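You operate a simulated robot arm through the tools that you are given. There is no shell and no other tool. Be economical: measure what you need, move in short steps, check, and stop when the job is done.

You are at the controls of a simulated robot arm. One attempt, no reset.

## Task
Coat the puffs evenly, oil first, and tip them into the grey tray.
Fine: oil lever and seasoning lever 2 times each; at least 2 turns after the oil, at least 4 after the seasoning; stop the drum before tipping, raise it again.

Only the result counts: the job must be done as asked and must still hold three seconds after the hand-in. Knocking over, shifting, dropping, spilling or breaking anything else fails it.

## Robot
A 7-joint arm with a two-finger gripper on a trunk, on a base that drives. Base frame: it is fixed to the floor where the robot stands at the start and does not move with it; the origin is under the middle of the robot, x ahead of it, y to its left, z up. Units: m, rad, N and s.
With the tool pointing down near the work surface it reaches from about 0.22 to 0.44 m from the robot's upright axis, wherever it stands. Its first joint turns from -2.897 to 2.897 rad. Places, roughly: blue mesh tray [1.75, 2.25, 0.75]; blue reset button of the drum panel [0.4, -0.2, 1]; clear jug with a green handle [1, 1, 0.25]; green lever of the oil pump [0.8, 0.7, 1]; green mesh tray [1.5, 1.5, 0.75]; jar with a black lid (8x8x10 cm) [1.4, 1.1, 0.9]; jar with a blue lid (8x8x10 cm) [1.5, 1.2, 0.9]; red mesh tray [1.25, 1.25, 1]; red switch of the drum panel [0.3, -0.3, 1]; tilt lever of the drum [0.8, 0.4, 1]; white mesh tray [1.5, 1.5, 1]; yellow lever of the seasoning box [0.6, 0.1, 1.3]; yellow mesh tray [1, 1, 1]. Payload 2.94 kg.
The tool frame sits at the grasp point between the pads (the TCP): z along the fingers, y along the line on which they close. The tips reach 0.03 m beyond it. The gripper opens to 0.138 m. The gripper's body begins 0.109 m behind the TCP.
Orientation is that of the tool frame in the base frame, as a unit quaternion [x, y, z, w]. With the fingers straight down and closing along the base's y, the tool's x points along the base's -x, its y along +y and its z along -z.

## Interface
- The arm moves only by the tool move_arm. Its argument "targets" is one flat list of numbers, 7 for each row, row after row: the shift along the tool's x, y, z in units of 30 mm (1.0 is 30 mm), then the turn, a rotation vector about the tool's x, y, z in units of 4 degrees (1.0 is 4 degrees), then the opening in per cent of the stroke, from 0 (shut) to 100 (fully open). In form: [dx, dy, dz, rx, ry, rz, gripper, dx, dy, dz, rx, ry, rz, gripper, ...]. A call has 1 to 20 rows; each row shifts and turns the commanded pose from where the row before left it, along the tool's axes as they then stand. A call with a number of a shift or a turn outside -1 to 1 is refused whole. Each row takes 0.2 s and may step no farther than 0.05 m and 0.15 rad from the row before; otherwise, or with a gripper value out of range, the whole call is refused. A pose out of reach is approached as far as the arm can. The call stops where the force on the tool passes 80 N (or 10 N more than at its start, if that is more) or the arm is blocked; 0.2 s more then pass. The fingers move at their own pace and stop on an object; they squeeze with about 23 N. The grip force told is the motor's: it shows also when the fingers shut on nothing. Time passes only in rows, and 0.2 s behind the last, so rows that do not move let the fingers close. It gives the time, the measured TCP pose, the force on the tool (base axes), the opening and the grip force at its end, in the units of the frame above (readings bear some noise), with the torque about the TCP (base axes, N m) and any sound that the robot's microphone picked up.
- Cameras (640 x 400 px; columns grow to the right, rows downward): "scene" is now at [0.008, 0.1386, 1.5828]; the picture's right is [0.12, -0.99, 0.00], its down [-0.64, -0.08, -0.76] and it looks along [0.76, 0.09, -0.65] (base axes); focal length 279 px, centre (320, 200). "wrist" rides on the gripper at [0.071, 0.019, -0.146] in the tool frame; the picture's right is [-0.26, 0.97, 0.00], its down [-0.85, -0.23, -0.48] and it looks along [-0.46, -0.12, 0.88] (tool axes); focal length 280 px, centre (320, 200). There is no depth. A picture from a camera that has moved, and an enlarged one, comes with that camera's place and axes in the base frame and with its lens. The place of the scene camera against the robot may be out by one fixed shift of up to 0.018 m in any direction.
- capture(camera): a new picture of that camera. The clock stands still meanwhile.
- move_column(by): slides the trunk up (or, below 0, down) by that many m; the arm and the scene camera ride with it, the base frame stays. It gives what a move gives, with no picture.
- steer(legs): drives the robot by 1 to 6 legs, each [ahead, left, turn to the left] in m, m and rad, along the robot's own axes; the way and the turn of a leg run together, so that a leg with both is an arc; at most 1.5 m and 3.142 rad a leg. The arm and the cameras ride along, it lands a little off, and it stops where it bumps. It gives what a move gives.
- head_to(pan, tilt): turns the head with the scene camera to pan (to the left, within 1.501 rad either way) and tilt (down, from -0.506 to 1.204), counted from straight ahead of the robot. It gives what a move gives.
- close_up(camera, box): a new picture of the part [left, top, right, bottom] of that camera's present view, enlarged. The clock stands still meanwhile.
- sign_off(): hands the job in; it is judged then, once.

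Go step by step. Nothing tells you exact positions but the pictures and the camera data: compare them with the known pose of the tool, close in by small moves and look again before you grip or let go. The budget is 120 turns and 90 pictures, counting those below and the enlarged ones. Unless the task says otherwise, let go and move clear before handing in, and close with one line.

The tools are called after "Call:" as name(argument=value, ...) on one line, values as JSON. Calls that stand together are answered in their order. move_arm: Moves the arm, as the interface text tells. Its arguments: {"type":"object","properties":{"targets":{"type":"array","items":{"type":"number"}}},"required":["targets"]} The other tools are called the same way: move_column (by) slides the trunk up or down; steer (legs) drives the base; head_to (pan, tilt) turns the head that bears the scene camera; capture (camera) takes a picture; close_up (camera, box) takes an enlarged picture of a part of a camera's view; sign_off () hands the job in.

At the start:

```text
time_s: 0.0
tool_pos: [0.4317, 0.0096, 0.9997]
tool_rot: [0.0, 1.0, 0.0, 0.001]
force: [0.8, 0.5, -0.1]
wrist_torque: [0.0, 0.02, -0.01]
finger_gap: 0.1379
grip_force: 0.2
trunk travel left (down, up): [-0.425, 0.029]
robot x, y, heading: [-0.0012, -0.0006, 0.003]
head pan, tilt: [0.12, 0.703]
```

scene: 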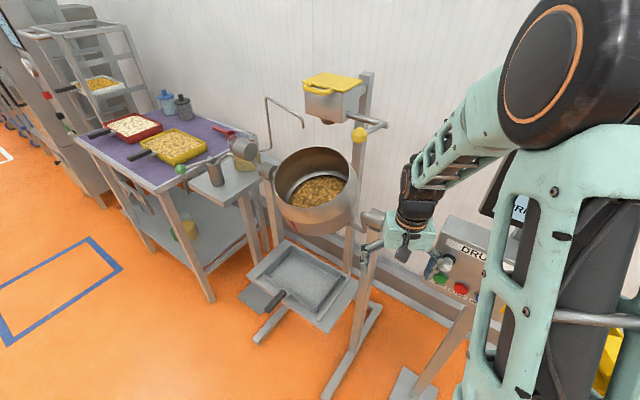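
wrist: 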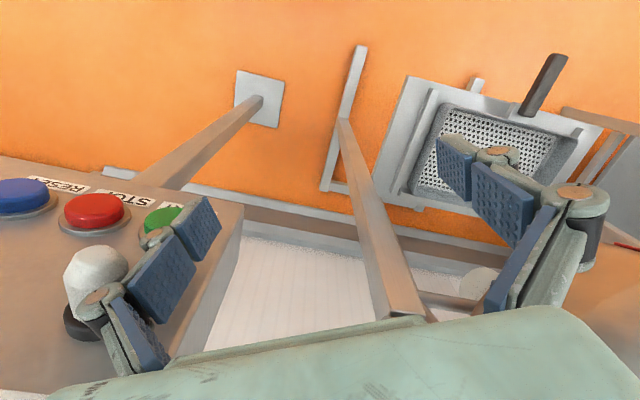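

I see the drum with puffs, the grey tray on a shelf below it, the yellow-knobbed seasoning lever, the oil pump's green lever at left, and a drum panel with buttons near the gripper. I'll look closer at each before moving.

Call:
close_up(camera="scene", box=[340, 190, 500, 300])

Call:
close_up(camera="scene", box=[160, 60, 400, 210])

Call:
close_up(camera="wrist", box=[0, 140, 260, 360])

```text
3.64 times, centred on (420, 245) of scene
camera zoom: at [0.008, 0.1386, 1.5828], right [0.12, -0.99, 0.0], down [-0.64, -0.08, -0.76], along [0.76, 0.09, -0.65], focal length 1016 px, centre (-44, 36)
```

zoom: 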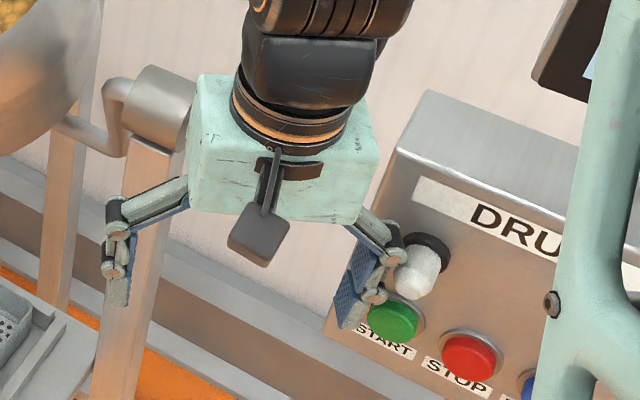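

```text
2.67 times, centred on (280, 135) of scene
camera zoom: at [0.008, 0.1386, 1.5828], right [0.12, -0.99, 0.0], down [-0.64, -0.08, -0.76], along [0.76, 0.09, -0.65], focal length 745 px, centre (427, 373)
```

zoom: 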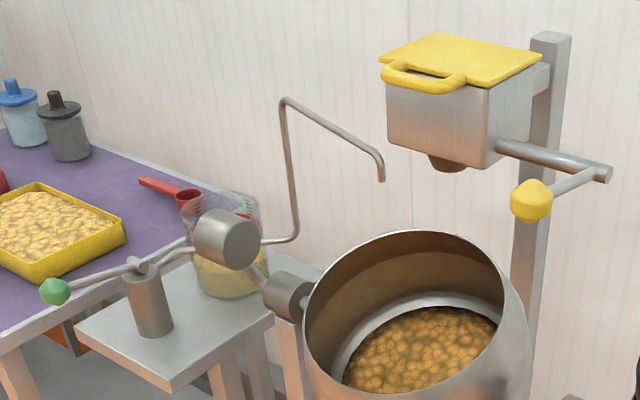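

```text
1.82 times, centred on (130, 250) of wrist
camera zoom: at [0.3612, 0.0292, 1.1439], right [0.26, 0.97, 0.0], down [0.85, -0.23, 0.48], along [0.46, -0.12, -0.88], focal length 510 px, centre (666, 109)
```

zoom: 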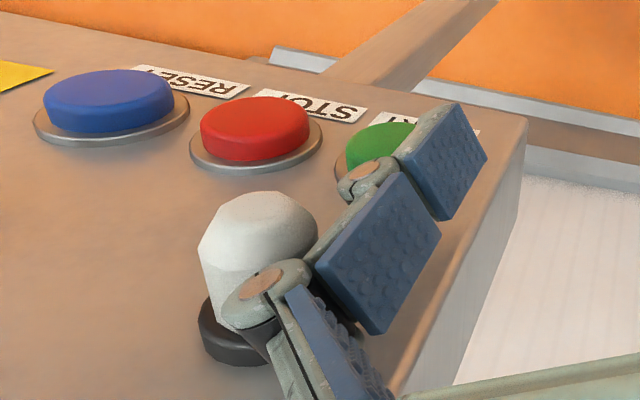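

The gripper hangs next to the panel (START, STOP, RESET and a white lamp). I'll pan the head to read the panel and the screen.

Call:
head_to(pan=-0.6, tilt=0.6)

Call:
capture(camera="scene")

```text
time_s: 1.1
tool_pos: [0.4334, 0.0091, 1.0006]
tool_rot: [0.0, 1.0, 0.0, -0.001]
force: [-0.3, -0.2, -0.3]
wrist_torque: [0.02, 0.01, 0.0]
finger_gap: 0.1379
grip_force: 0.1
trunk travel left (down, up): [-0.425, 0.029]
robot x, y, heading: [0.0004, 0.0001, 0.001]
head pan, tilt: [-0.6, 0.6]
```

```text
84 pictures are left
camera scene: at [-0.0032, 0.0785, 1.5916], right [-0.56, -0.83, 0.0], down [-0.47, 0.32, -0.82], along [0.68, -0.47, -0.57], focal length 279 px, centre (320, 200)
```

scene: 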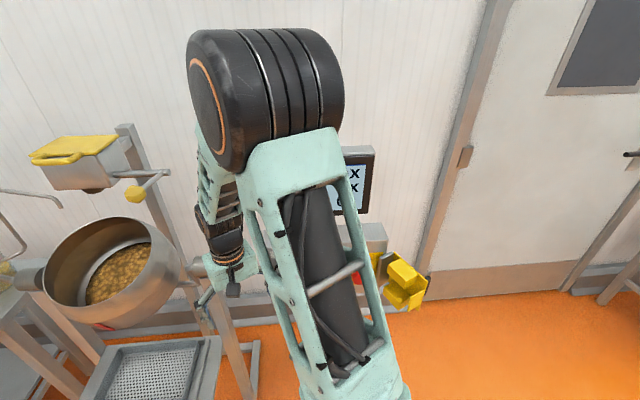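

The arm hides the panel and screen. I'll lift the hand clear and swing it left to uncover them.

Call:
move_arm(targets=[0, 0, -1, 0, 0, 0, 100, 0, 0, -1, 0, 0, 0, 100, 0, 0, -1, 0, 0, 0, 100, 0.7, 0.7, -0.5, 0, 0, 0, 100, 0.7, 0.9, 0, 0, 0, 0, 100, 0.5, 1, 0, 0, 0, 0, 100, 0.3, 1, 0, 0, 0, 0, 100, 0.3, 1, 0, 0, 0, 0, 100, 0.3, 1, 0, 0, 0, 0, 100, 0.3, 1, 0, 0, 0, 0, 100, 0.3, 1, 0, 0, 0, 0, 100, 0.3, 1, 0, 0, 0, 0, 100, 0, 1, 0, 0, 0, 0, 100])

Call:
capture(camera="scene")

```text
time_s: 3.9
tool_pos: [0.3209, 0.2982, 1.1031]
tool_rot: [0.0, 1.0, -0.001, 0.001]
force: [-0.1, -0.2, 0.0]
wrist_torque: [0.02, -0.05, 0.03]
finger_gap: 0.1381
grip_force: 0.0
trunk travel left (down, up): [-0.425, 0.029]
robot x, y, heading: [0.0004, 0.0003, 0.004]
head pan, tilt: [-0.6, 0.6]
```

```text
83 pictures are left
camera scene: at [-0.003, 0.0791, 1.5916], right [-0.56, -0.83, 0.0], down [-0.47, 0.32, -0.83], along [0.68, -0.47, -0.56], focal length 279 px, centre (320, 200)
```

scene: 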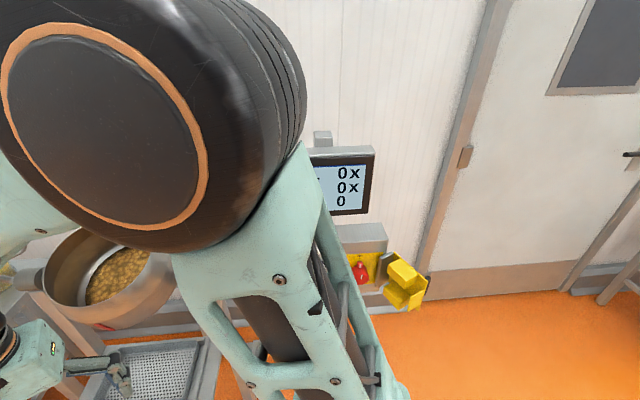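

The screen shows counters (0x, 0x, 0), and right of it there's a red switch with a yellow guard. I'll turn the base left while panning right so the arm leaves the view.

Call:
steer(legs=[[0, 0, 0.8]])

Call:
head_to(pan=-1.45, tilt=0.7)

Call:
capture(camera="scene")

```text
time_s: 6.4
tool_pos: [0.0078, 0.4381, 1.1025]
tool_rot: [-0.39, 0.921, 0.0, 0.0]
force: [0.5, 0.9, 0.1]
wrist_torque: [0.0, -0.05, -0.01]
finger_gap: 0.1379
grip_force: 0.1
trunk travel left (down, up): [-0.425, 0.029]
robot x, y, heading: [0.0, -0.0011, 0.8]
head pan, tilt: [-0.6, 0.6]
```

```text
time_s: 7.5
tool_pos: [0.0096, 0.4375, 1.1029]
tool_rot: [-0.39, 0.921, 0.0, 0.0]
force: [-0.3, 0.1, 0.1]
wrist_torque: [0.0, -0.05, -0.02]
finger_gap: 0.1382
grip_force: 0.1
trunk travel left (down, up): [-0.425, 0.029]
robot x, y, heading: [0.0014, -0.0011, 0.803]
head pan, tilt: [-1.45, 0.7]
```

```text
82 pictures are left
camera scene: at [-0.0811, -0.0215, 1.583], right [-0.6, -0.8, 0.0], down [-0.51, 0.39, -0.77], along [0.61, -0.46, -0.64], focal length 279 px, centre (320, 200)
```

scene: 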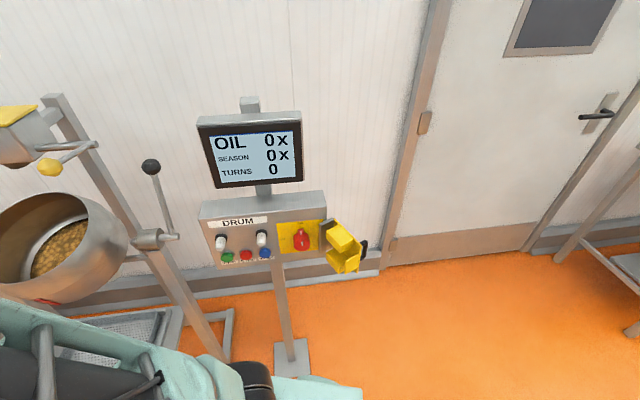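

Call:
close_up(camera="scene", box=[190, 180, 380, 300])

Call:
close_up(camera="scene", box=[0, 80, 200, 330])

Call:
head_to(pan=-0.9, tilt=0.6)

Call:
capture(camera="scene")

```text
3.33 times, centred on (285, 240) of scene
camera zoom: at [-0.0811, -0.0215, 1.583], right [-0.6, -0.8, 0.0], down [-0.51, 0.39, -0.77], along [0.61, -0.46, -0.64], focal length 931 px, centre (437, 67)
```

zoom: 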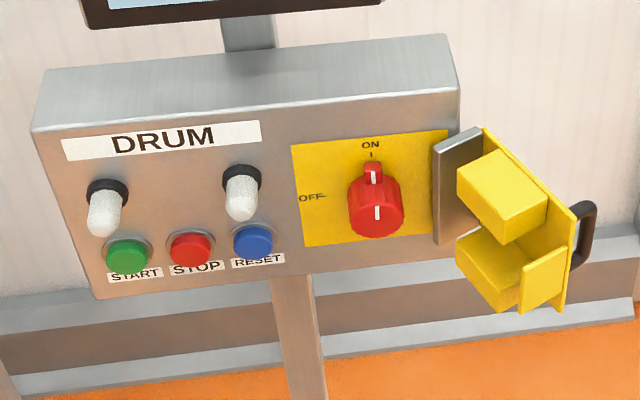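

```text
1.60 times, centred on (100, 205) of scene
camera zoom: at [-0.0811, -0.0215, 1.583], right [-0.6, -0.8, 0.0], down [-0.51, 0.39, -0.77], along [0.61, -0.46, -0.64], focal length 447 px, centre (672, 192)
```

zoom: 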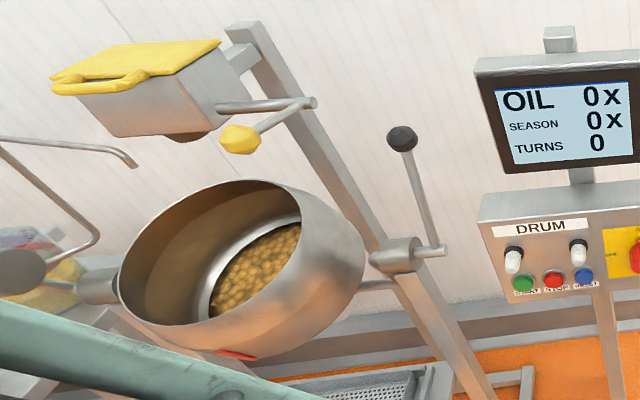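

```text
time_s: 8.5
tool_pos: [0.0077, 0.4379, 1.1026]
tool_rot: [-0.39, 0.921, 0.0, -0.001]
force: [-0.1, 1.0, 0.2]
wrist_torque: [0.0, -0.04, 0.01]
finger_gap: 0.1381
grip_force: 0.1
trunk travel left (down, up): [-0.425, 0.029]
robot x, y, heading: [-0.002, -0.004, 0.799]
head pan, tilt: [-0.901, 0.6]
```

```text
79 pictures are left
camera scene: at [-0.0609, 0.021, 1.5916], right [-0.1, -0.99, 0.0], down [-0.56, 0.06, -0.82], along [0.82, -0.08, -0.57], focal length 279 px, centre (320, 200)
```

scene: 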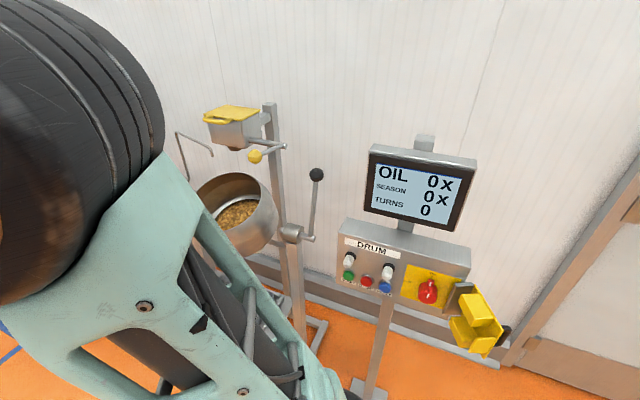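

The panel has START/STOP/RESET with two lamps, the rotary switch is ON, and the guard is open. A black-knobbed lever sits at the drum's right hub; I need to see the left hub and oil pump from nearer, so I'll drive left.

Call:
steer(legs=[[0.57, 0.275, 0]])

Call:
capture(camera="scene")

```text
time_s: 12.1
tool_pos: [0.2093, 1.0483, 1.1033]
tool_rot: [-0.39, 0.921, 0.0, 0.001]
force: [0.5, 0.0, 0.4]
wrist_torque: [-0.03, 0.0, 0.0]
finger_gap: 0.1379
grip_force: 0.0
trunk travel left (down, up): [-0.425, 0.029]
robot x, y, heading: [0.1997, 0.6119, 0.798]
head pan, tilt: [-0.901, 0.6]
```

```text
78 pictures are left
camera scene: at [0.1397, 0.6313, 1.5917], right [-0.1, -0.99, 0.0], down [-0.56, 0.06, -0.83], along [0.82, -0.08, -0.56], focal length 279 px, centre (320, 200)
```

scene: 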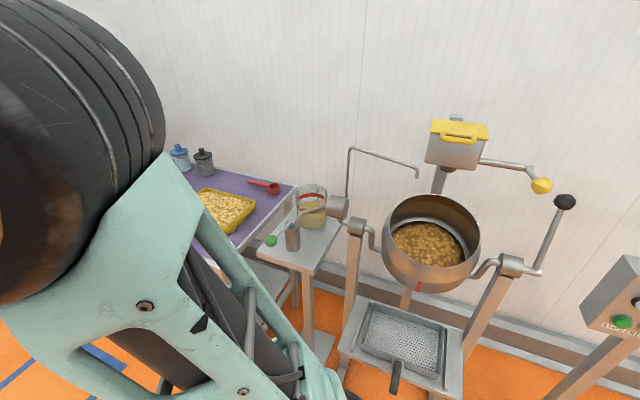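

Call:
close_up(camera="scene", box=[240, 130, 400, 270])

Call:
close_up(camera="scene", box=[330, 110, 610, 300])

```text
2.86 times, centred on (320, 200) of scene
camera zoom: at [0.1397, 0.6313, 1.5917], right [-0.1, -0.99, 0.0], down [-0.56, 0.06, -0.83], along [0.82, -0.08, -0.56], focal length 798 px, centre (320, 200)
```

zoom: 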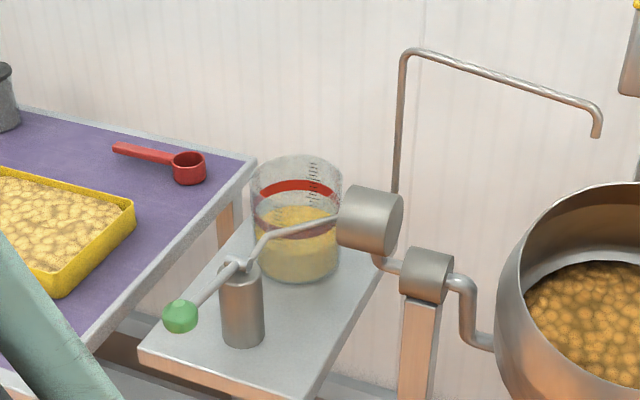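

```text
2.11 times, centred on (470, 205) of scene
camera zoom: at [0.1397, 0.6313, 1.5917], right [-0.1, -0.99, 0.0], down [-0.56, 0.06, -0.83], along [0.82, -0.08, -0.56], focal length 588 px, centre (4, 190)
```

zoom: 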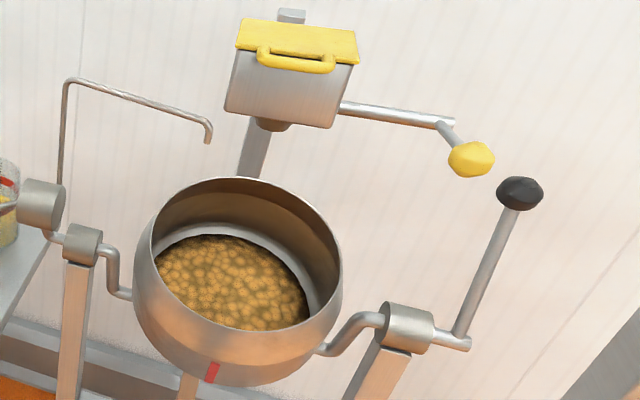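

The black-knobbed lever on the right trunnion is the tilt lever; I triangulate: green knob ≈ (0.74, 0.71, 1.05), yellow knob ≈ (0.58, 0.12, 1.29), black knob ≈ (0.655, -0.04, 1.19), START ≈ (0.44, -0.105, 0.995). I'll drive up to the oil pump.

Call:
steer(legs=[[0.183, -0.045, 0], [0, 0, -0.8]])

Call:
head_to(pan=0.0, tilt=0.8)

Call:
capture(camera="scene")

Call:
capture(camera="wrist")

```text
time_s: 15.7
tool_pos: [0.6775, 1.009, 1.1022]
tool_rot: [-0.005, 1.0, -0.001, 0.0]
force: [0.7, 0.1, -0.1]
wrist_torque: [-0.01, -0.03, -0.01]
finger_gap: 0.1378
grip_force: 0.0
trunk travel left (down, up): [-0.425, 0.029]
robot x, y, heading: [0.358, 0.7089, 0.01]
head pan, tilt: [-0.901, 0.6]
```

```text
time_s: 16.9
tool_pos: [0.6773, 1.0086, 1.1026]
tool_rot: [-0.005, 1.0, 0.001, 0.0]
force: [-1.0, -0.3, 0.9]
wrist_torque: [-0.04, -0.03, 0.0]
finger_gap: 0.1381
grip_force: 0.0
trunk travel left (down, up): [-0.425, 0.029]
robot x, y, heading: [0.358, 0.7079, 0.014]
head pan, tilt: [0.0, 0.799]
```

```text
75 pictures are left
camera scene: at [0.3627, 0.8359, 1.5748], right [0.01, -1.0, 0.0], down [-0.72, -0.01, -0.7], along [0.7, 0.01, -0.72], focal length 279 px, centre (320, 200)
```

scene: 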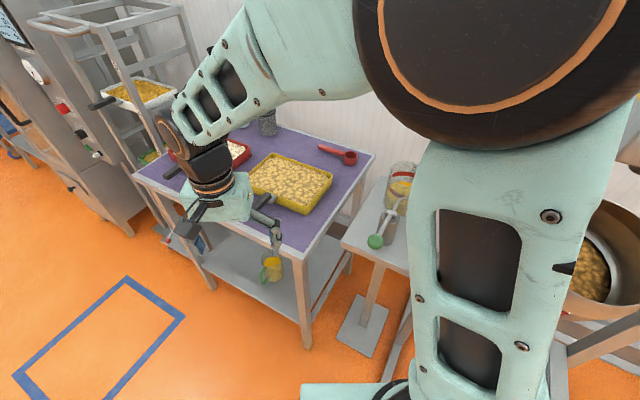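

```text
74 pictures are left
camera wrist: at [0.6054, 1.0282, 1.2468], right [0.25, 0.97, 0.0], down [0.85, -0.22, 0.48], along [0.46, -0.12, -0.88], focal length 280 px, centre (320, 200)
```

wrist: 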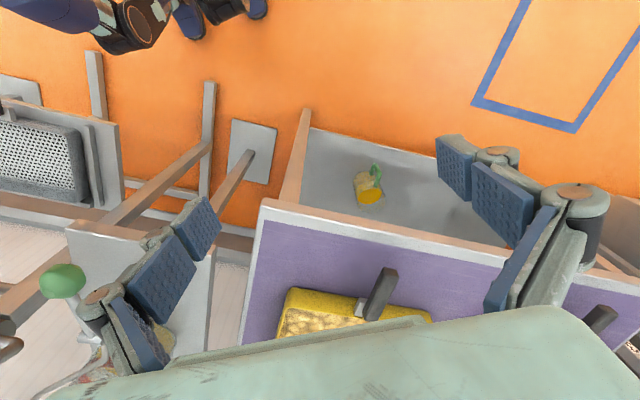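

The knob is confirmed near (0.744, 0.713, ~1.04). I'll close the gripper and bring the tip above it.

Call:
move_arm(targets=[0, -0.5, -0.6, 0, 0, 0, 0, 0, -0.9, -0.6, 0, 0, 0, 0, 0, -1, -0.4, 0, 0, 0, 0, 0, -1, 0, 0, 0, 0, 0, -0.3, -1, 0, 0, 0, 0, 0, -0.3, -1, 0, 0, 0, 0, 0, -0.3, -1, 0, 0, 0, 0, 0, -0.3, -1, 0, 0, 0, 0, 0, -0.3, -1, 0, 0, 0, 0, 0, -0.3, -1, 0, 0, 0, 0, 0, -0.3, -0.5, 0, 0, 0, 0, 0])

Call:
capture(camera="wrist")

Call:
capture(camera="scene")

```text
time_s: 19.3
tool_pos: [0.7462, 0.7108, 1.1499]
tool_rot: [-0.007, 1.0, 0.0, 0.001]
force: [-0.6, 0.3, -0.8]
wrist_torque: [0.03, 0.04, 0.03]
finger_gap: 0.0
grip_force: 22.8
trunk travel left (down, up): [-0.425, 0.029]
robot x, y, heading: [0.3604, 0.7062, 0.012]
head pan, tilt: [0.0, 0.799]
```

```text
73 pictures are left
camera wrist: at [0.6739, 0.7298, 1.295], right [0.25, 0.97, 0.0], down [0.85, -0.22, 0.48], along [0.46, -0.12, -0.88], focal length 280 px, centre (320, 200)
```

wrist: 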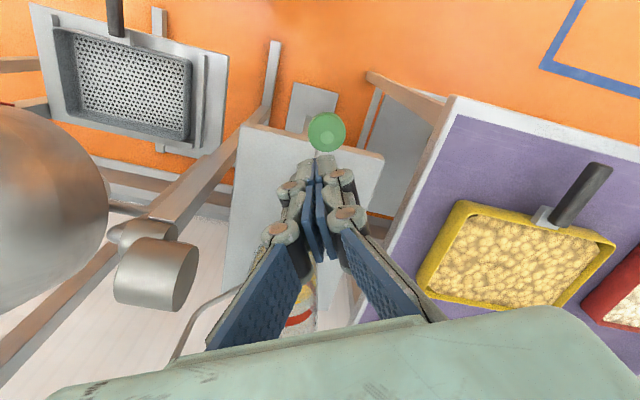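

```text
72 pictures are left
camera scene: at [0.363, 0.8358, 1.5748], right [0.01, -1.0, 0.0], down [-0.72, -0.01, -0.7], along [0.7, 0.01, -0.72], focal length 279 px, centre (320, 200)
```

scene: 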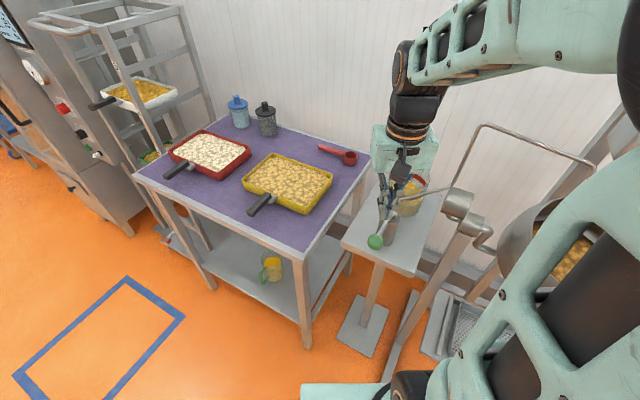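

The knob sits at about (0.742, 0.718, 1.033), just under the fingertips. I'll press it down gently.

Call:
move_arm(targets=[0.1, 0.2, 1, 0, 0, 0, 0, 0, 0, 1, 0, 0, 0, 0, 0, 0, 0.4, 0, 0, 0, 0, 0, 0, 0.4, 0, 0, 0, 0, 0, 0, 0.4, 0, 0, 0, 0, 0, 0, 0.4, 0, 0, 0, 0])

Call:
capture(camera="wrist")

```text
time_s: 20.7
tool_pos: [0.7407, 0.7185, 1.0429]
tool_rot: [-0.005, 1.0, -0.001, 0.0]
force: [1.1, 0.5, 2.0]
wrist_torque: [0.05, 0.01, -0.01]
finger_gap: 0.0061
grip_force: 28.4
trunk travel left (down, up): [-0.425, 0.029]
robot x, y, heading: [0.3613, 0.7087, 0.008]
head pan, tilt: [0.0, 0.799]
```

```text
71 pictures are left
camera wrist: at [0.6699, 0.7373, 1.1867], right [0.25, 0.97, 0.0], down [0.85, -0.22, 0.48], along [0.46, -0.12, -0.88], focal length 280 px, centre (320, 200)
```

wrist: 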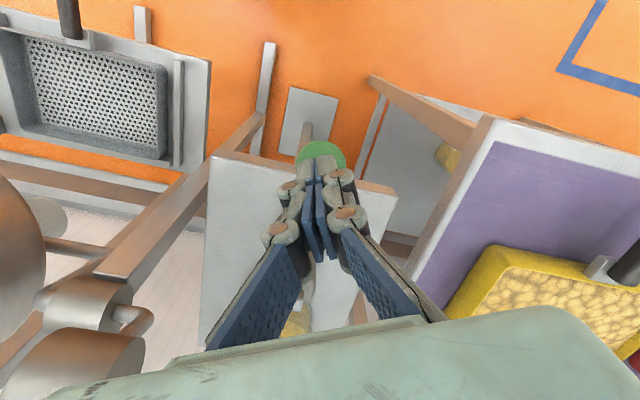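

Contact has just begun. I press further.

Call:
move_arm(targets=[0, 0, 0.4, 0, 0, 0, 0, 0, 0, 0.4, 0, 0, 0, 0, 0, 0, 0.4, 0, 0, 0, 0])

Call:
capture(camera="scene")

```text
time_s: 21.5
tool_pos: [0.7401, 0.7183, 1.014]
tool_rot: [-0.005, 1.0, 0.0, 0.009]
force: [-6.9, -2.4, 76.1]
wrist_torque: [-0.23, -0.32, 0.01]
finger_gap: 0.006
grip_force: 28.1
trunk travel left (down, up): [-0.425, 0.029]
robot x, y, heading: [0.362, 0.7101, 0.01]
head pan, tilt: [0.0, 0.799]
```

```text
70 pictures are left
camera scene: at [0.3557, 0.8354, 1.5765], right [0.01, -1.0, 0.0], down [-0.71, -0.01, -0.7], along [0.7, 0.01, -0.71], focal length 279 px, centre (320, 200)
```

scene: 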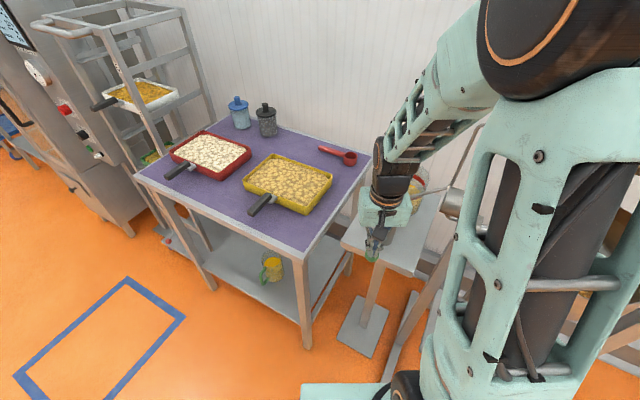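

The lever took about 76 N, probably at its end stop. I'll lift off and check the counter and the knob.

Call:
move_arm(targets=[0, 0, -0.5, 0, 0, 0, 0, 0, 0, -1, 0, 0, 0, 0, 0, 0, -1, 0, 0, 0, 0, 0, 0, -1, 0, 0, 0, 0])

Call:
capture(camera="wrist")

Call:
head_to(pan=-1.4, tilt=0.3)

Call:
capture(camera="scene")

```text
time_s: 22.5
tool_pos: [0.7408, 0.7177, 1.1112]
tool_rot: [-0.006, 1.0, 0.0, -0.001]
force: [-0.7, -0.6, -0.1]
wrist_torque: [0.01, -0.01, -0.01]
finger_gap: 0.0
grip_force: 28.7
trunk travel left (down, up): [-0.425, 0.029]
robot x, y, heading: [0.3632, 0.7041, 0.009]
head pan, tilt: [0.0, 0.799]
```

```text
69 pictures are left
camera wrist: at [0.669, 0.7372, 1.2558], right [0.25, 0.97, 0.0], down [0.85, -0.22, 0.47], along [0.46, -0.12, -0.88], focal length 280 px, centre (320, 200)
```

wrist: 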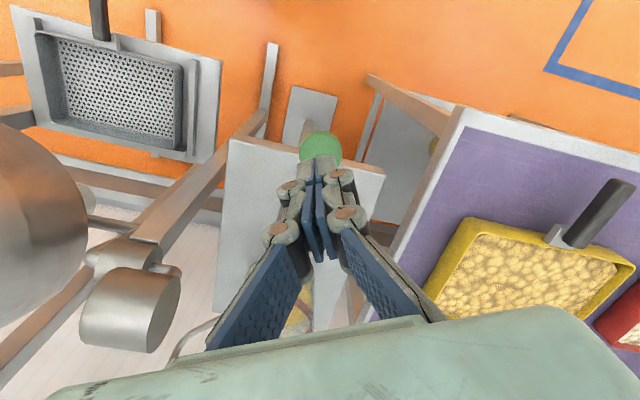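

```text
time_s: 24.0
tool_pos: [0.7412, 0.7183, 1.1117]
tool_rot: [-0.005, 1.0, 0.0, 0.0]
force: [0.7, 0.5, 0.6]
wrist_torque: [-0.01, 0.0, -0.03]
finger_gap: 0.0
grip_force: 28.4
trunk travel left (down, up): [-0.425, 0.029]
robot x, y, heading: [0.3594, 0.7063, 0.008]
head pan, tilt: [-1.4, 0.3]
```

```text
68 pictures are left
camera scene: at [0.299, 0.7433, 1.6191], right [-0.98, -0.18, 0.0], down [-0.05, 0.29, -0.96], along [0.17, -0.94, -0.3], focal length 279 px, centre (320, 200)
```

scene: 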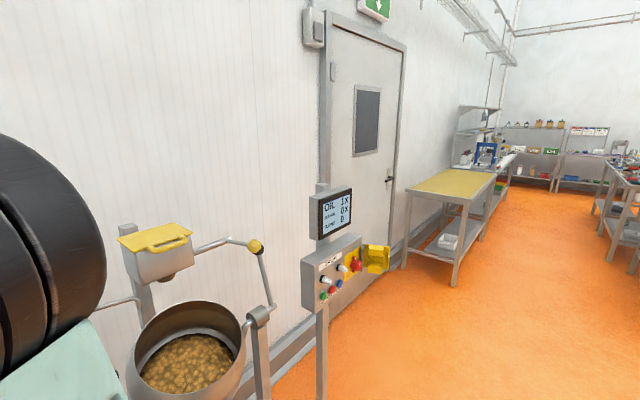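

The counter reads OIL 1x and the knob has sprung back. I repeat the press once.

Call:
move_arm(targets=[0, 0, 1, 0, 0, 0, 0, 0, 0, 1, 0, 0, 0, 0, 0, 0, 0.4, 0, 0, 0, 0, 0, 0, 0.4, 0, 0, 0, 0, 0, 0, 0.3, 0, 0, 0, 0, 0, 0, 0.25, 0, 0, 0, 0])

Call:
close_up(camera="scene", box=[290, 170, 410, 310])

```text
time_s: 25.4
tool_pos: [0.7416, 0.7165, 1.0163]
tool_rot: [-0.005, 1.0, 0.0, 0.005]
force: [-3.0, 0.6, 45.8]
wrist_torque: [-0.05, -0.2, 0.01]
finger_gap: 0.0061
grip_force: 28.2
trunk travel left (down, up): [-0.425, 0.029]
robot x, y, heading: [0.3616, 0.7089, 0.011]
head pan, tilt: [-1.4, 0.3]
```

```text
2.86 times, centred on (350, 240) of scene
camera zoom: at [0.2948, 0.7432, 1.6199], right [-0.98, -0.18, 0.0], down [-0.05, 0.29, -0.96], along [0.17, -0.94, -0.3], focal length 798 px, centre (234, 86)
```

zoom: 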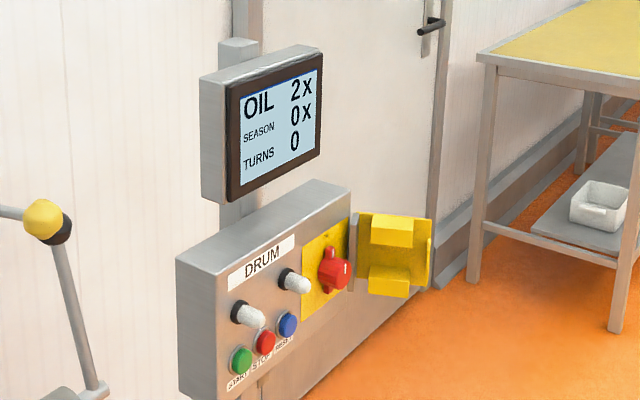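

OIL 2x confirmed. I lift off and drive to face the panel squarely (face normal about 30° to the right), to press START with the hand held level.

Call:
move_arm(targets=[0, 0, -0.5, 0, 0, 0, 0, 0, 0, -1, 0, 0, 0, 0, 0, 0, -1, 0, 0, 0, 0, 0, 0, -1, 0, 0, 0, 0, 0, 0, -1, 0, 0, 0, 0])

Call:
steer(legs=[[-0.45, 0, 0], [0, -0.505, 0], [0, 0, -0.53]])

Call:
head_to(pan=0, tilt=0.6)

Call:
capture(camera="scene")

```text
time_s: 26.6
tool_pos: [0.7415, 0.7179, 1.1447]
tool_rot: [-0.005, 1.0, 0.0, 0.0]
force: [-0.1, 0.2, 0.1]
wrist_torque: [0.0, 0.0, 0.05]
finger_gap: 0.0
grip_force: 28.7
trunk travel left (down, up): [-0.425, 0.029]
robot x, y, heading: [0.3558, 0.7037, 0.006]
head pan, tilt: [-1.4, 0.3]
```

```text
time_s: 35.5
tool_pos: [0.2484, 0.0116, 1.1449]
tool_rot: [0.251, 0.968, 0.0, -0.001]
force: [0.5, 0.2, 0.3]
wrist_torque: [0.01, 0.01, 0.0]
finger_gap: 0.0
grip_force: 27.9
trunk travel left (down, up): [-0.425, 0.029]
robot x, y, heading: [-0.0877, 0.1893, -0.507]
head pan, tilt: [-1.4, 0.3]
```

```text
time_s: 37.0
tool_pos: [0.2479, 0.0129, 1.1451]
tool_rot: [0.251, 0.968, -0.001, 0.0]
force: [1.0, 0.2, 0.2]
wrist_torque: [-0.04, 0.01, 0.0]
finger_gap: 0.0003
grip_force: 28.5
trunk travel left (down, up): [-0.425, 0.029]
robot x, y, heading: [-0.0912, 0.1914, -0.503]
head pan, tilt: [0.0, 0.6]
```

```text
66 pictures are left
camera scene: at [-0.0121, 0.2988, 1.5917], right [-0.48, -0.87, 0.0], down [-0.49, 0.27, -0.83], along [0.72, -0.4, -0.56], focal length 279 px, centre (320, 200)
```

scene: 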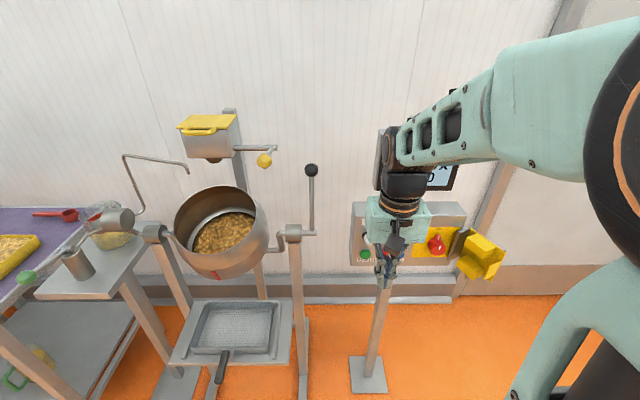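

The hand is in front of the panel. I'll rotate the tool from pointing down to level while moving forward and down to a standoff.

Call:
move_arm(targets=[-0.16, 0, 0.206, 0, -1, 0, 0, -0.145, 0, 0.216, 0, -1, 0, 0, -0.13, 0, 0.226, 0, -1, 0, 0, -0.114, 0, 0.234, 0, -1, 0, 0, -0.097, 0, 0.242, 0, -1, 0, 0, -0.08, 0, 0.248, 0, -1, 0, 0, -0.062, 0, 0.253, 0, -1, 0, 0, -0.045, 0, 0.257, 0, -1, 0, 0, -0.027, 0, 0.259, 0, -1, 0, 0, -0.008, 0, 0.26, 0, -1, 0, 0, 0.01, 0, 0.26, 0, -1, 0, 0, 0.028, 0, 0.259, 0, -1, 0, 0, 0.046, 0, 0.257, 0, -1, 0, 0, 0.064, 0, 0.253, 0, -1, 0, 0, 0.081, 0, 0.248, 0, -1, 0, 0, 0.098, 0, 0.241, 0, -1, 0, 0, 0.115, 0, 0.234, 0, -1, 0, 0, 0.131, 0, 0.225, 0, -1, 0, 0, 0.146, 0, 0.216, 0, -1, 0, 0, 0.161, 0, 0.205, 0, -1, 0, 0])

Call:
capture(camera="wrist")

Call:
capture(camera="scene")

```text
time_s: 41.0
tool_pos: [0.3932, -0.0655, 1.0622]
tool_rot: [0.195, 0.758, -0.157, 0.603]
force: [-45.7, 23.0, 32.2]
wrist_torque: [-0.54, -0.56, -0.39]
finger_gap: 0.0002
grip_force: 28.1
out of reach, approached as far as the arm can: row 9, 10, 11, 12, 13, 14, 15, 16
trunk travel left (down, up): [-0.425, 0.029]
robot x, y, heading: [-0.0901, 0.191, -0.505]
head pan, tilt: [0.0, 0.6]
stopped in row 20: the force on the tool passed its limit at 85 N (the readings are from after the stop); the commanded pose is now the measured one
```

```text
65 pictures are left
camera wrist: at [0.2645, 0.029, 1.0229], right [0.52, 0.82, 0.25], down [-0.35, -0.07, 0.93], along [0.78, -0.57, 0.25], focal length 280 px, centre (320, 200)
```

wrist: 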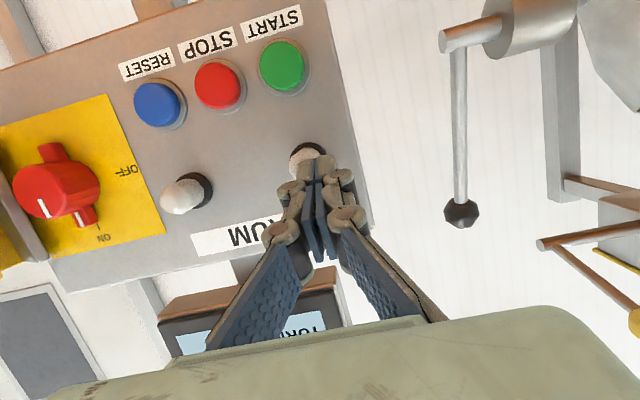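

```text
64 pictures are left
camera scene: at [-0.025, 0.3055, 1.592], right [-0.48, -0.87, 0.0], down [-0.49, 0.27, -0.83], along [0.73, -0.4, -0.56], focal length 279 px, centre (320, 200)
```

scene: 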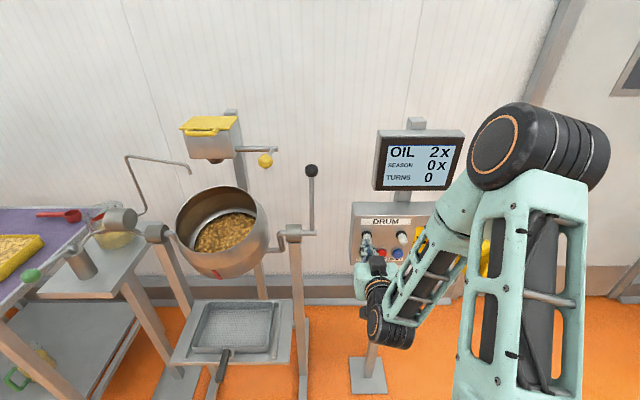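

The tip landed on START's lamp because some rows fell short. I back off at once, then lower to START's height (START ≈ (0.44, -0.10, 0.977)).

Call:
move_arm(targets=[0, 0, -0.85, 0, 0, 0, 0, 0, 0, -0.85, 0, 0, 0, 0, 0.775, -0.08, 0, 0, 0, 0, 0, 0.775, -0.08, 0, 0, 0, 0, 0, 0.775, -0.08, 0, 0, 0, 0, 0])

Call:
capture(camera="wrist")

Call:
close_up(camera="scene", box=[330, 180, 490, 290])

```text
time_s: 42.2
tool_pos: [0.3779, -0.0623, 0.9847]
tool_rot: [0.196, 0.762, -0.155, 0.598]
force: [0.5, -0.3, 0.1]
wrist_torque: [0.02, 0.02, -0.01]
finger_gap: 0.0001
grip_force: 28.7
out of reach, approached as far as the arm can: row 1, 2
trunk travel left (down, up): [-0.425, 0.029]
robot x, y, heading: [-0.091, 0.191, -0.507]
head pan, tilt: [0.0, 0.6]
```

```text
63 pictures are left
camera wrist: at [0.248, 0.0312, 0.9492], right [0.52, 0.81, 0.25], down [-0.34, -0.07, 0.94], along [0.78, -0.57, 0.24], focal length 280 px, centre (320, 200)
```

wrist: 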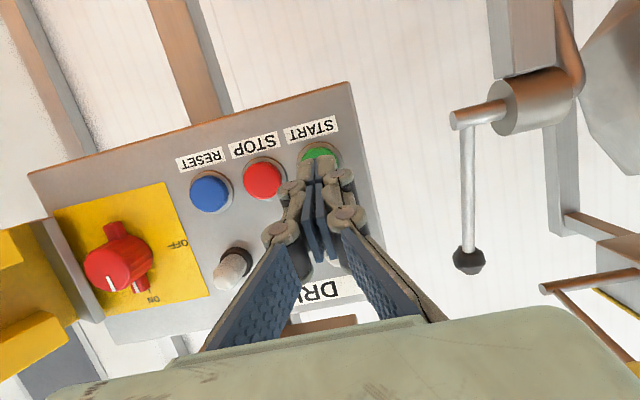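

```text
3.64 times, centred on (410, 235) of scene
camera zoom: at [-0.0127, 0.2992, 1.5916], right [-0.48, -0.87, 0.0], down [-0.49, 0.27, -0.82], along [0.72, -0.4, -0.57], focal length 1016 px, centre (-7, 73)
```

zoom: 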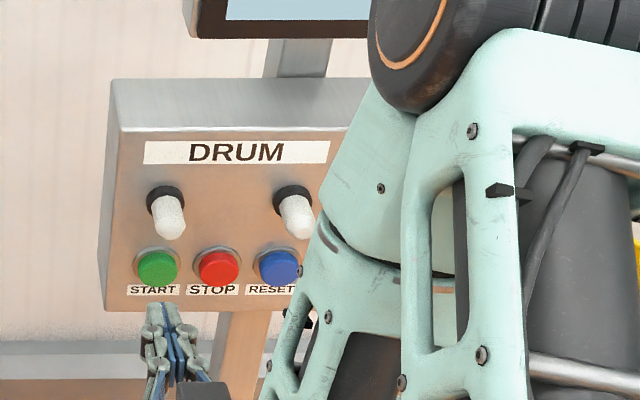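

The tip is aligned with START, about 8 mm low and 44 mm away. I raise slightly and press.

Call:
move_arm(targets=[-0.22, 0, 0.6, 0, 0, 0, 0, 0, 0, 0.6, 0, 0, 0, 0, 0, 0, 0.3, 0, 0, 0, 0, 0, 0, 0.2, 0, 0, 0, 0, 0, 0, -0.5, 0, 0, 0, 0, 0, 0, -0.8, 0, 0, 0, 0])

Call:
capture(camera="scene")

```text
time_s: 43.6
tool_pos: [0.3898, -0.0679, 0.9872]
tool_rot: [0.196, 0.762, -0.155, 0.598]
force: [-0.6, -0.5, -0.4]
wrist_torque: [-0.01, -0.01, 0.01]
finger_gap: 0.0001
grip_force: 28.6
trunk travel left (down, up): [-0.425, 0.029]
robot x, y, heading: [-0.0889, 0.1905, -0.507]
head pan, tilt: [0.0, 0.6]
heard: click
```

```text
61 pictures are left
camera scene: at [-0.0128, 0.2993, 1.5916], right [-0.48, -0.87, 0.0], down [-0.49, 0.27, -0.83], along [0.72, -0.4, -0.56], focal length 279 px, centre (320, 200)
```

scene: 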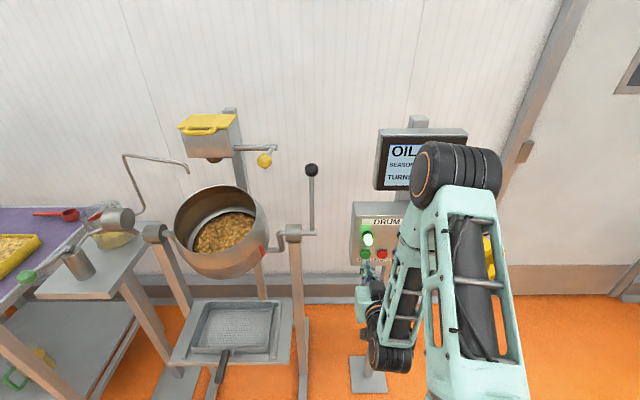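

START clicked, its lamp is lit and the drum turns. While it turns I'll back off, level the hand, and raise it toward the seasoning lever height.

Call:
steer(legs=[[-0.12, 0, 0], [0, 0, 0.507]])

Call:
move_arm(targets=[-0.5, 0, 0, 0, -1, 0, 0, -0.8, 0, 0, 0, -1, 0, 0, -1, 0, 0, 0, -1, 0, 0, -1, 0, 0, 0, -0.4, 0, 0, -1, 0, 0, 0, 0, 0, 0, -1, 0, 0, 0, 0, 0, 0, -1, 0, 0, 0, 0, 0, 0, -1, 0, 0, 0, 0, 0, 0, -1, 0, 0, 0, 0, 0, 0, -1, 0, 0, 0, 0, 0, 0, -1, 0, 0, 0, 0, 0, 0, -1, 0, 0, 0, 0, 0, 0, -1, 0, 0, 0, 0, 0, 0])

Call:
head_to(pan=-0.15, tilt=0.4)

Call:
capture(camera="scene")

```text
time_s: 46.3
tool_pos: [0.3506, 0.256, 0.9862]
tool_rot: [-0.002, 0.786, 0.001, 0.618]
force: [0.0, 0.1, -0.3]
wrist_torque: [-0.01, 0.0, 0.02]
finger_gap: 0.0
grip_force: 28.3
trunk travel left (down, up): [-0.425, 0.029]
robot x, y, heading: [-0.1952, 0.2483, 0.01]
head pan, tilt: [0.0, 0.6]
```

```text
time_s: 49.1
tool_pos: [0.3757, 0.2544, 1.3318]
tool_rot: [0.0, 0.719, 0.0, 0.695]
force: [0.1, 0.3, 0.0]
wrist_torque: [-0.03, -0.02, -0.02]
finger_gap: 0.0001
grip_force: 28.5
out of reach, approached as far as the arm can: row 6, 7
trunk travel left (down, up): [-0.425, 0.029]
robot x, y, heading: [-0.1911, 0.2516, 0.007]
head pan, tilt: [0.0, 0.6]
```

```text
time_s: 49.9
tool_pos: [0.3732, 0.257, 1.3464]
tool_rot: [-0.002, 0.711, 0.0, 0.704]
force: [0.3, -0.4, 0.1]
wrist_torque: [0.0, 0.01, 0.0]
finger_gap: 0.0001
grip_force: 28.0
trunk travel left (down, up): [-0.425, 0.029]
robot x, y, heading: [-0.1963, 0.2515, 0.003]
head pan, tilt: [-0.15, 0.4]
```

```text
60 pictures are left
camera scene: at [-0.1828, 0.3542, 1.6049], right [-0.26, -0.96, 0.0], down [-0.42, 0.12, -0.9], along [0.87, -0.24, -0.44], focal length 279 px, centre (320, 200)
```

scene: 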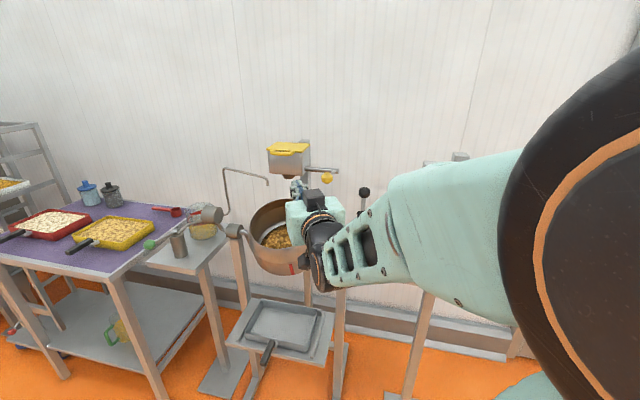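

The hand is level at z≈1.35. I drive so that the hand comes over the yellow knob, stopping short to look.

Call:
steer(legs=[[0, -0.133, 0], [0.12, 0, 0]])

Call:
capture(camera="wrist")

Call:
head_to(pan=-0.3, tilt=0.4)

Call:
capture(camera="scene")

```text
time_s: 52.5
tool_pos: [0.4938, 0.1231, 1.3453]
tool_rot: [0.0, 0.712, -0.001, 0.703]
force: [0.2, -0.5, -1.0]
wrist_torque: [-0.02, -0.01, 0.05]
finger_gap: 0.0
grip_force: 29.0
trunk travel left (down, up): [-0.425, 0.029]
robot x, y, heading: [-0.0754, 0.1188, 0.005]
head pan, tilt: [-0.15, 0.4]
```

```text
59 pictures are left
camera wrist: at [0.3467, 0.1423, 1.2754], right [0.0, 0.97, 0.26], down [-0.47, -0.23, 0.85], along [0.89, -0.12, 0.45], focal length 280 px, centre (320, 200)
```

wrist: 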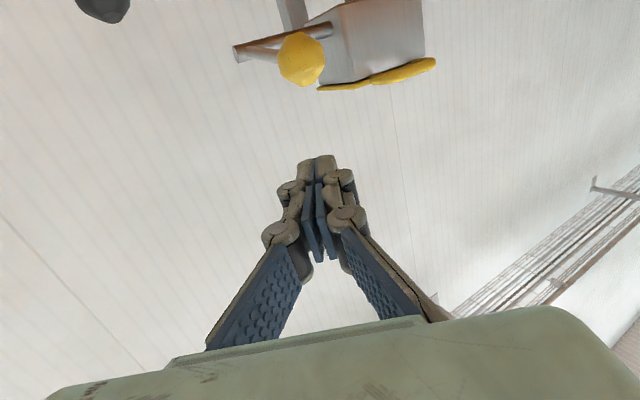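

```text
time_s: 53.2
tool_pos: [0.4937, 0.1218, 1.3479]
tool_rot: [-0.002, 0.711, 0.001, 0.703]
force: [-0.7, 0.1, 0.2]
wrist_torque: [0.03, -0.04, 0.02]
finger_gap: 0.0
grip_force: 28.1
trunk travel left (down, up): [-0.425, 0.029]
robot x, y, heading: [-0.0763, 0.1188, 0.004]
head pan, tilt: [-0.3, 0.4]
```

```text
58 pictures are left
camera scene: at [-0.063, 0.2193, 1.6099], right [-0.29, -0.96, 0.0], down [-0.37, 0.11, -0.92], along [0.88, -0.27, -0.39], focal length 279 px, centre (320, 200)
```

scene: 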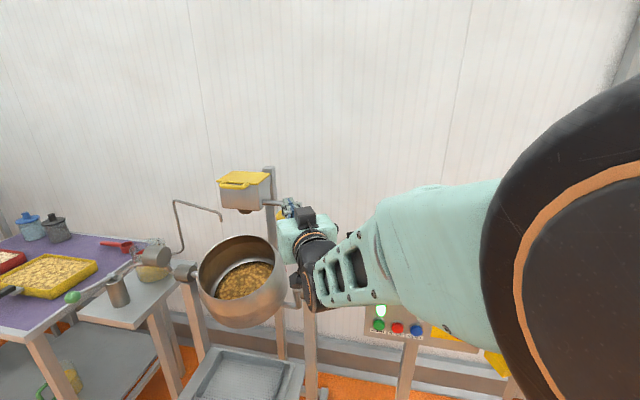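

The wrist view puts the yellow knob at ≈ (0.58, 0.128, 1.28). Before seasoning I must see the turn counter, so I look for the screen.

Call:
head_to(pan=-1.0, tilt=0.3)

Call:
capture(camera="scene")

```text
time_s: 54.3
tool_pos: [0.4931, 0.1226, 1.3466]
tool_rot: [-0.001, 0.711, 0.0, 0.703]
force: [-0.3, -0.1, 1.2]
wrist_torque: [-0.01, 0.0, -0.04]
finger_gap: 0.0
grip_force: 28.4
trunk travel left (down, up): [-0.425, 0.029]
robot x, y, heading: [-0.0752, 0.1174, 0.004]
head pan, tilt: [-1.0, 0.3]
```

```text
57 pictures are left
camera scene: at [-0.1011, 0.1681, 1.6191], right [-0.84, -0.54, 0.0], down [-0.16, 0.25, -0.96], along [0.52, -0.8, -0.3], focal length 279 px, centre (320, 200)
```

scene: 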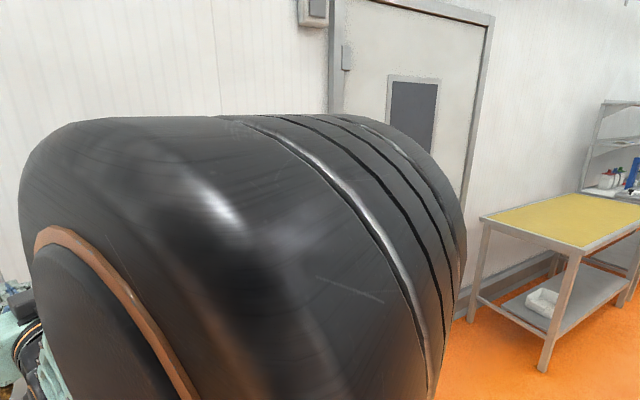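

The arm hides the screen from the head, so I turn the hand right to view it with the wrist camera.

Call:
move_arm(targets=[0, 0, 0, 1, 0, 0, 0, 0, 0, 0, 1, 0, 0, 0, 0, 0, 0, 1, 0, 0, 0, 0, 0, 0, 1, 0, 0, 0, 0, 0, 0, 1, 0, 0, 0, 0, 0, 0, 1, 0, 0, 0, 0, 0, 0, 1, 0, 0, 0, 0, 0, 0, 1, 0, 0, 0, 0, 0, 0, 1, 0, 0, 0])

Call:
capture(camera="wrist")

```text
time_s: 56.3
tool_pos: [0.4927, 0.1227, 1.3458]
tool_rot: [0.217, 0.676, -0.221, 0.669]
force: [-0.1, 0.0, -0.5]
wrist_torque: [-0.02, 0.0, -0.02]
finger_gap: 0.0
grip_force: 28.5
trunk travel left (down, up): [-0.425, 0.029]
robot x, y, heading: [-0.075, 0.1197, -0.002]
head pan, tilt: [-1.0, 0.3]
```

```text
56 pictures are left
camera wrist: at [0.3854, 0.2241, 1.2744], right [0.57, 0.78, 0.25], down [-0.51, 0.1, 0.86], along [0.64, -0.62, 0.45], focal length 280 px, centre (320, 200)
```

wrist: 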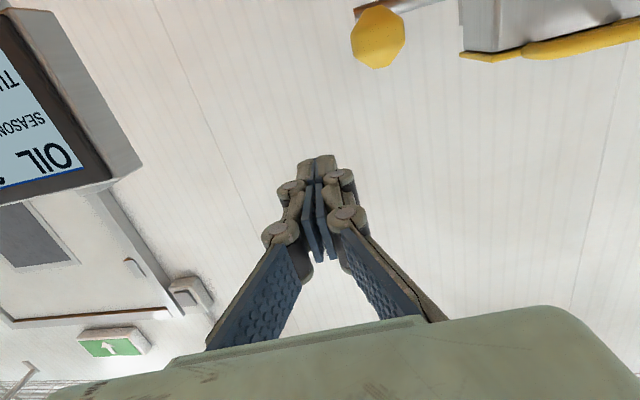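

The screen is at the edge of view (and the knob now triangulates to (0.582, 0.128, 1.275)). A little more turn shows the digits.

Call:
move_arm(targets=[0, 0, 0, 1, 0, 0, 0, 0, 0, 0, 1, 0, 0, 0, 0, 0, 0, 1, 0, 0, 0, 0, 0, 0, 1, 0, 0, 0, 0, 0, 0, 1, 0, 0, 0])

Call:
capture(camera="wrist")

```text
time_s: 57.5
tool_pos: [0.4941, 0.1226, 1.3459]
tool_rot: [0.329, 0.628, -0.334, 0.621]
force: [-0.7, 0.2, 0.1]
wrist_torque: [-0.02, -0.01, -0.03]
finger_gap: 0.0
grip_force: 28.5
trunk travel left (down, up): [-0.425, 0.029]
robot x, y, heading: [-0.0717, 0.1183, -0.0]
head pan, tilt: [-1.0, 0.3]
```

```text
55 pictures are left
camera wrist: at [0.4269, 0.2547, 1.2738], right [0.8, 0.54, 0.25], down [-0.45, 0.27, 0.85], along [0.39, -0.8, 0.46], focal length 280 px, centre (320, 200)
```

wrist: 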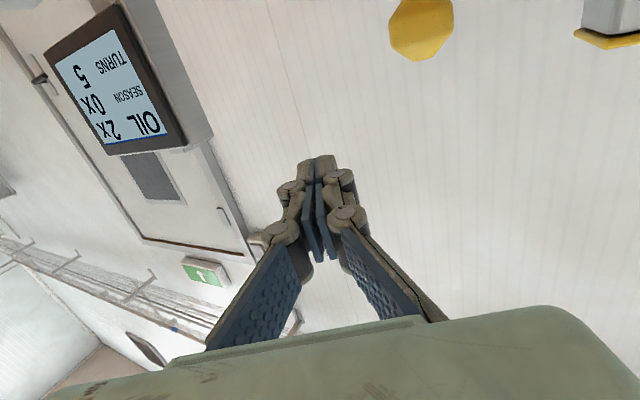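

TURNS 5 with OIL 2x, so seasoning may start. Keeping this hand angle (screen readable), I move over the knob and press it down.

Call:
move_arm(targets=[0, 0.87, 0.52, 0, 0, 0, 0, 0, 0.87, 0.52, 0, 0, 0, 0, 0, 0.87, 0.52, 0, 0, 0, 0, 0.7, 0, 0, 0, 0, 0, 0])

Call:
capture(camera="wrist")

Call:
head_to(pan=0.0, tilt=0.4)

Call:
capture(camera="scene")

```text
time_s: 58.5
tool_pos: [0.5853, 0.1276, 1.3237]
tool_rot: [0.329, 0.628, -0.334, 0.621]
force: [0.3, 0.3, 0.2]
wrist_torque: [-0.03, -0.01, 0.02]
finger_gap: 0.0002
grip_force: 28.4
trunk travel left (down, up): [-0.425, 0.029]
robot x, y, heading: [-0.0741, 0.1185, 0.001]
head pan, tilt: [-1.0, 0.3]
```

```text
54 pictures are left
camera wrist: at [0.5183, 0.2596, 1.2518], right [0.8, 0.54, 0.25], down [-0.45, 0.27, 0.85], along [0.39, -0.8, 0.46], focal length 280 px, centre (320, 200)
```

wrist: 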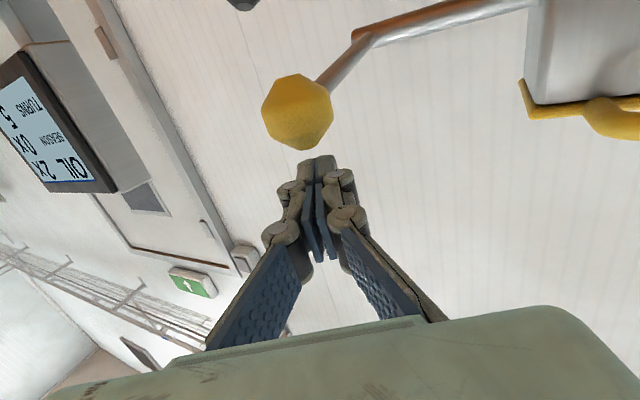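

```text
time_s: 59.8
tool_pos: [0.5848, 0.1275, 1.3254]
tool_rot: [0.329, 0.628, -0.334, 0.621]
force: [-0.8, -0.1, 0.2]
wrist_torque: [0.02, -0.01, 0.02]
finger_gap: 0.0
grip_force: 28.7
trunk travel left (down, up): [-0.425, 0.029]
robot x, y, heading: [-0.0748, 0.1185, 0.006]
head pan, tilt: [0.0, 0.4]
```

```text
53 pictures are left
camera scene: at [-0.0591, 0.2466, 1.6099], right [0.0, -1.0, 0.0], down [-0.39, 0.0, -0.92], along [0.92, 0.0, -0.39], focal length 279 px, centre (320, 200)
```

scene: 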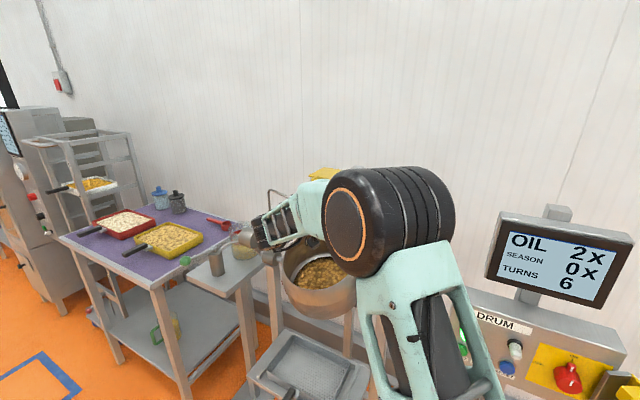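

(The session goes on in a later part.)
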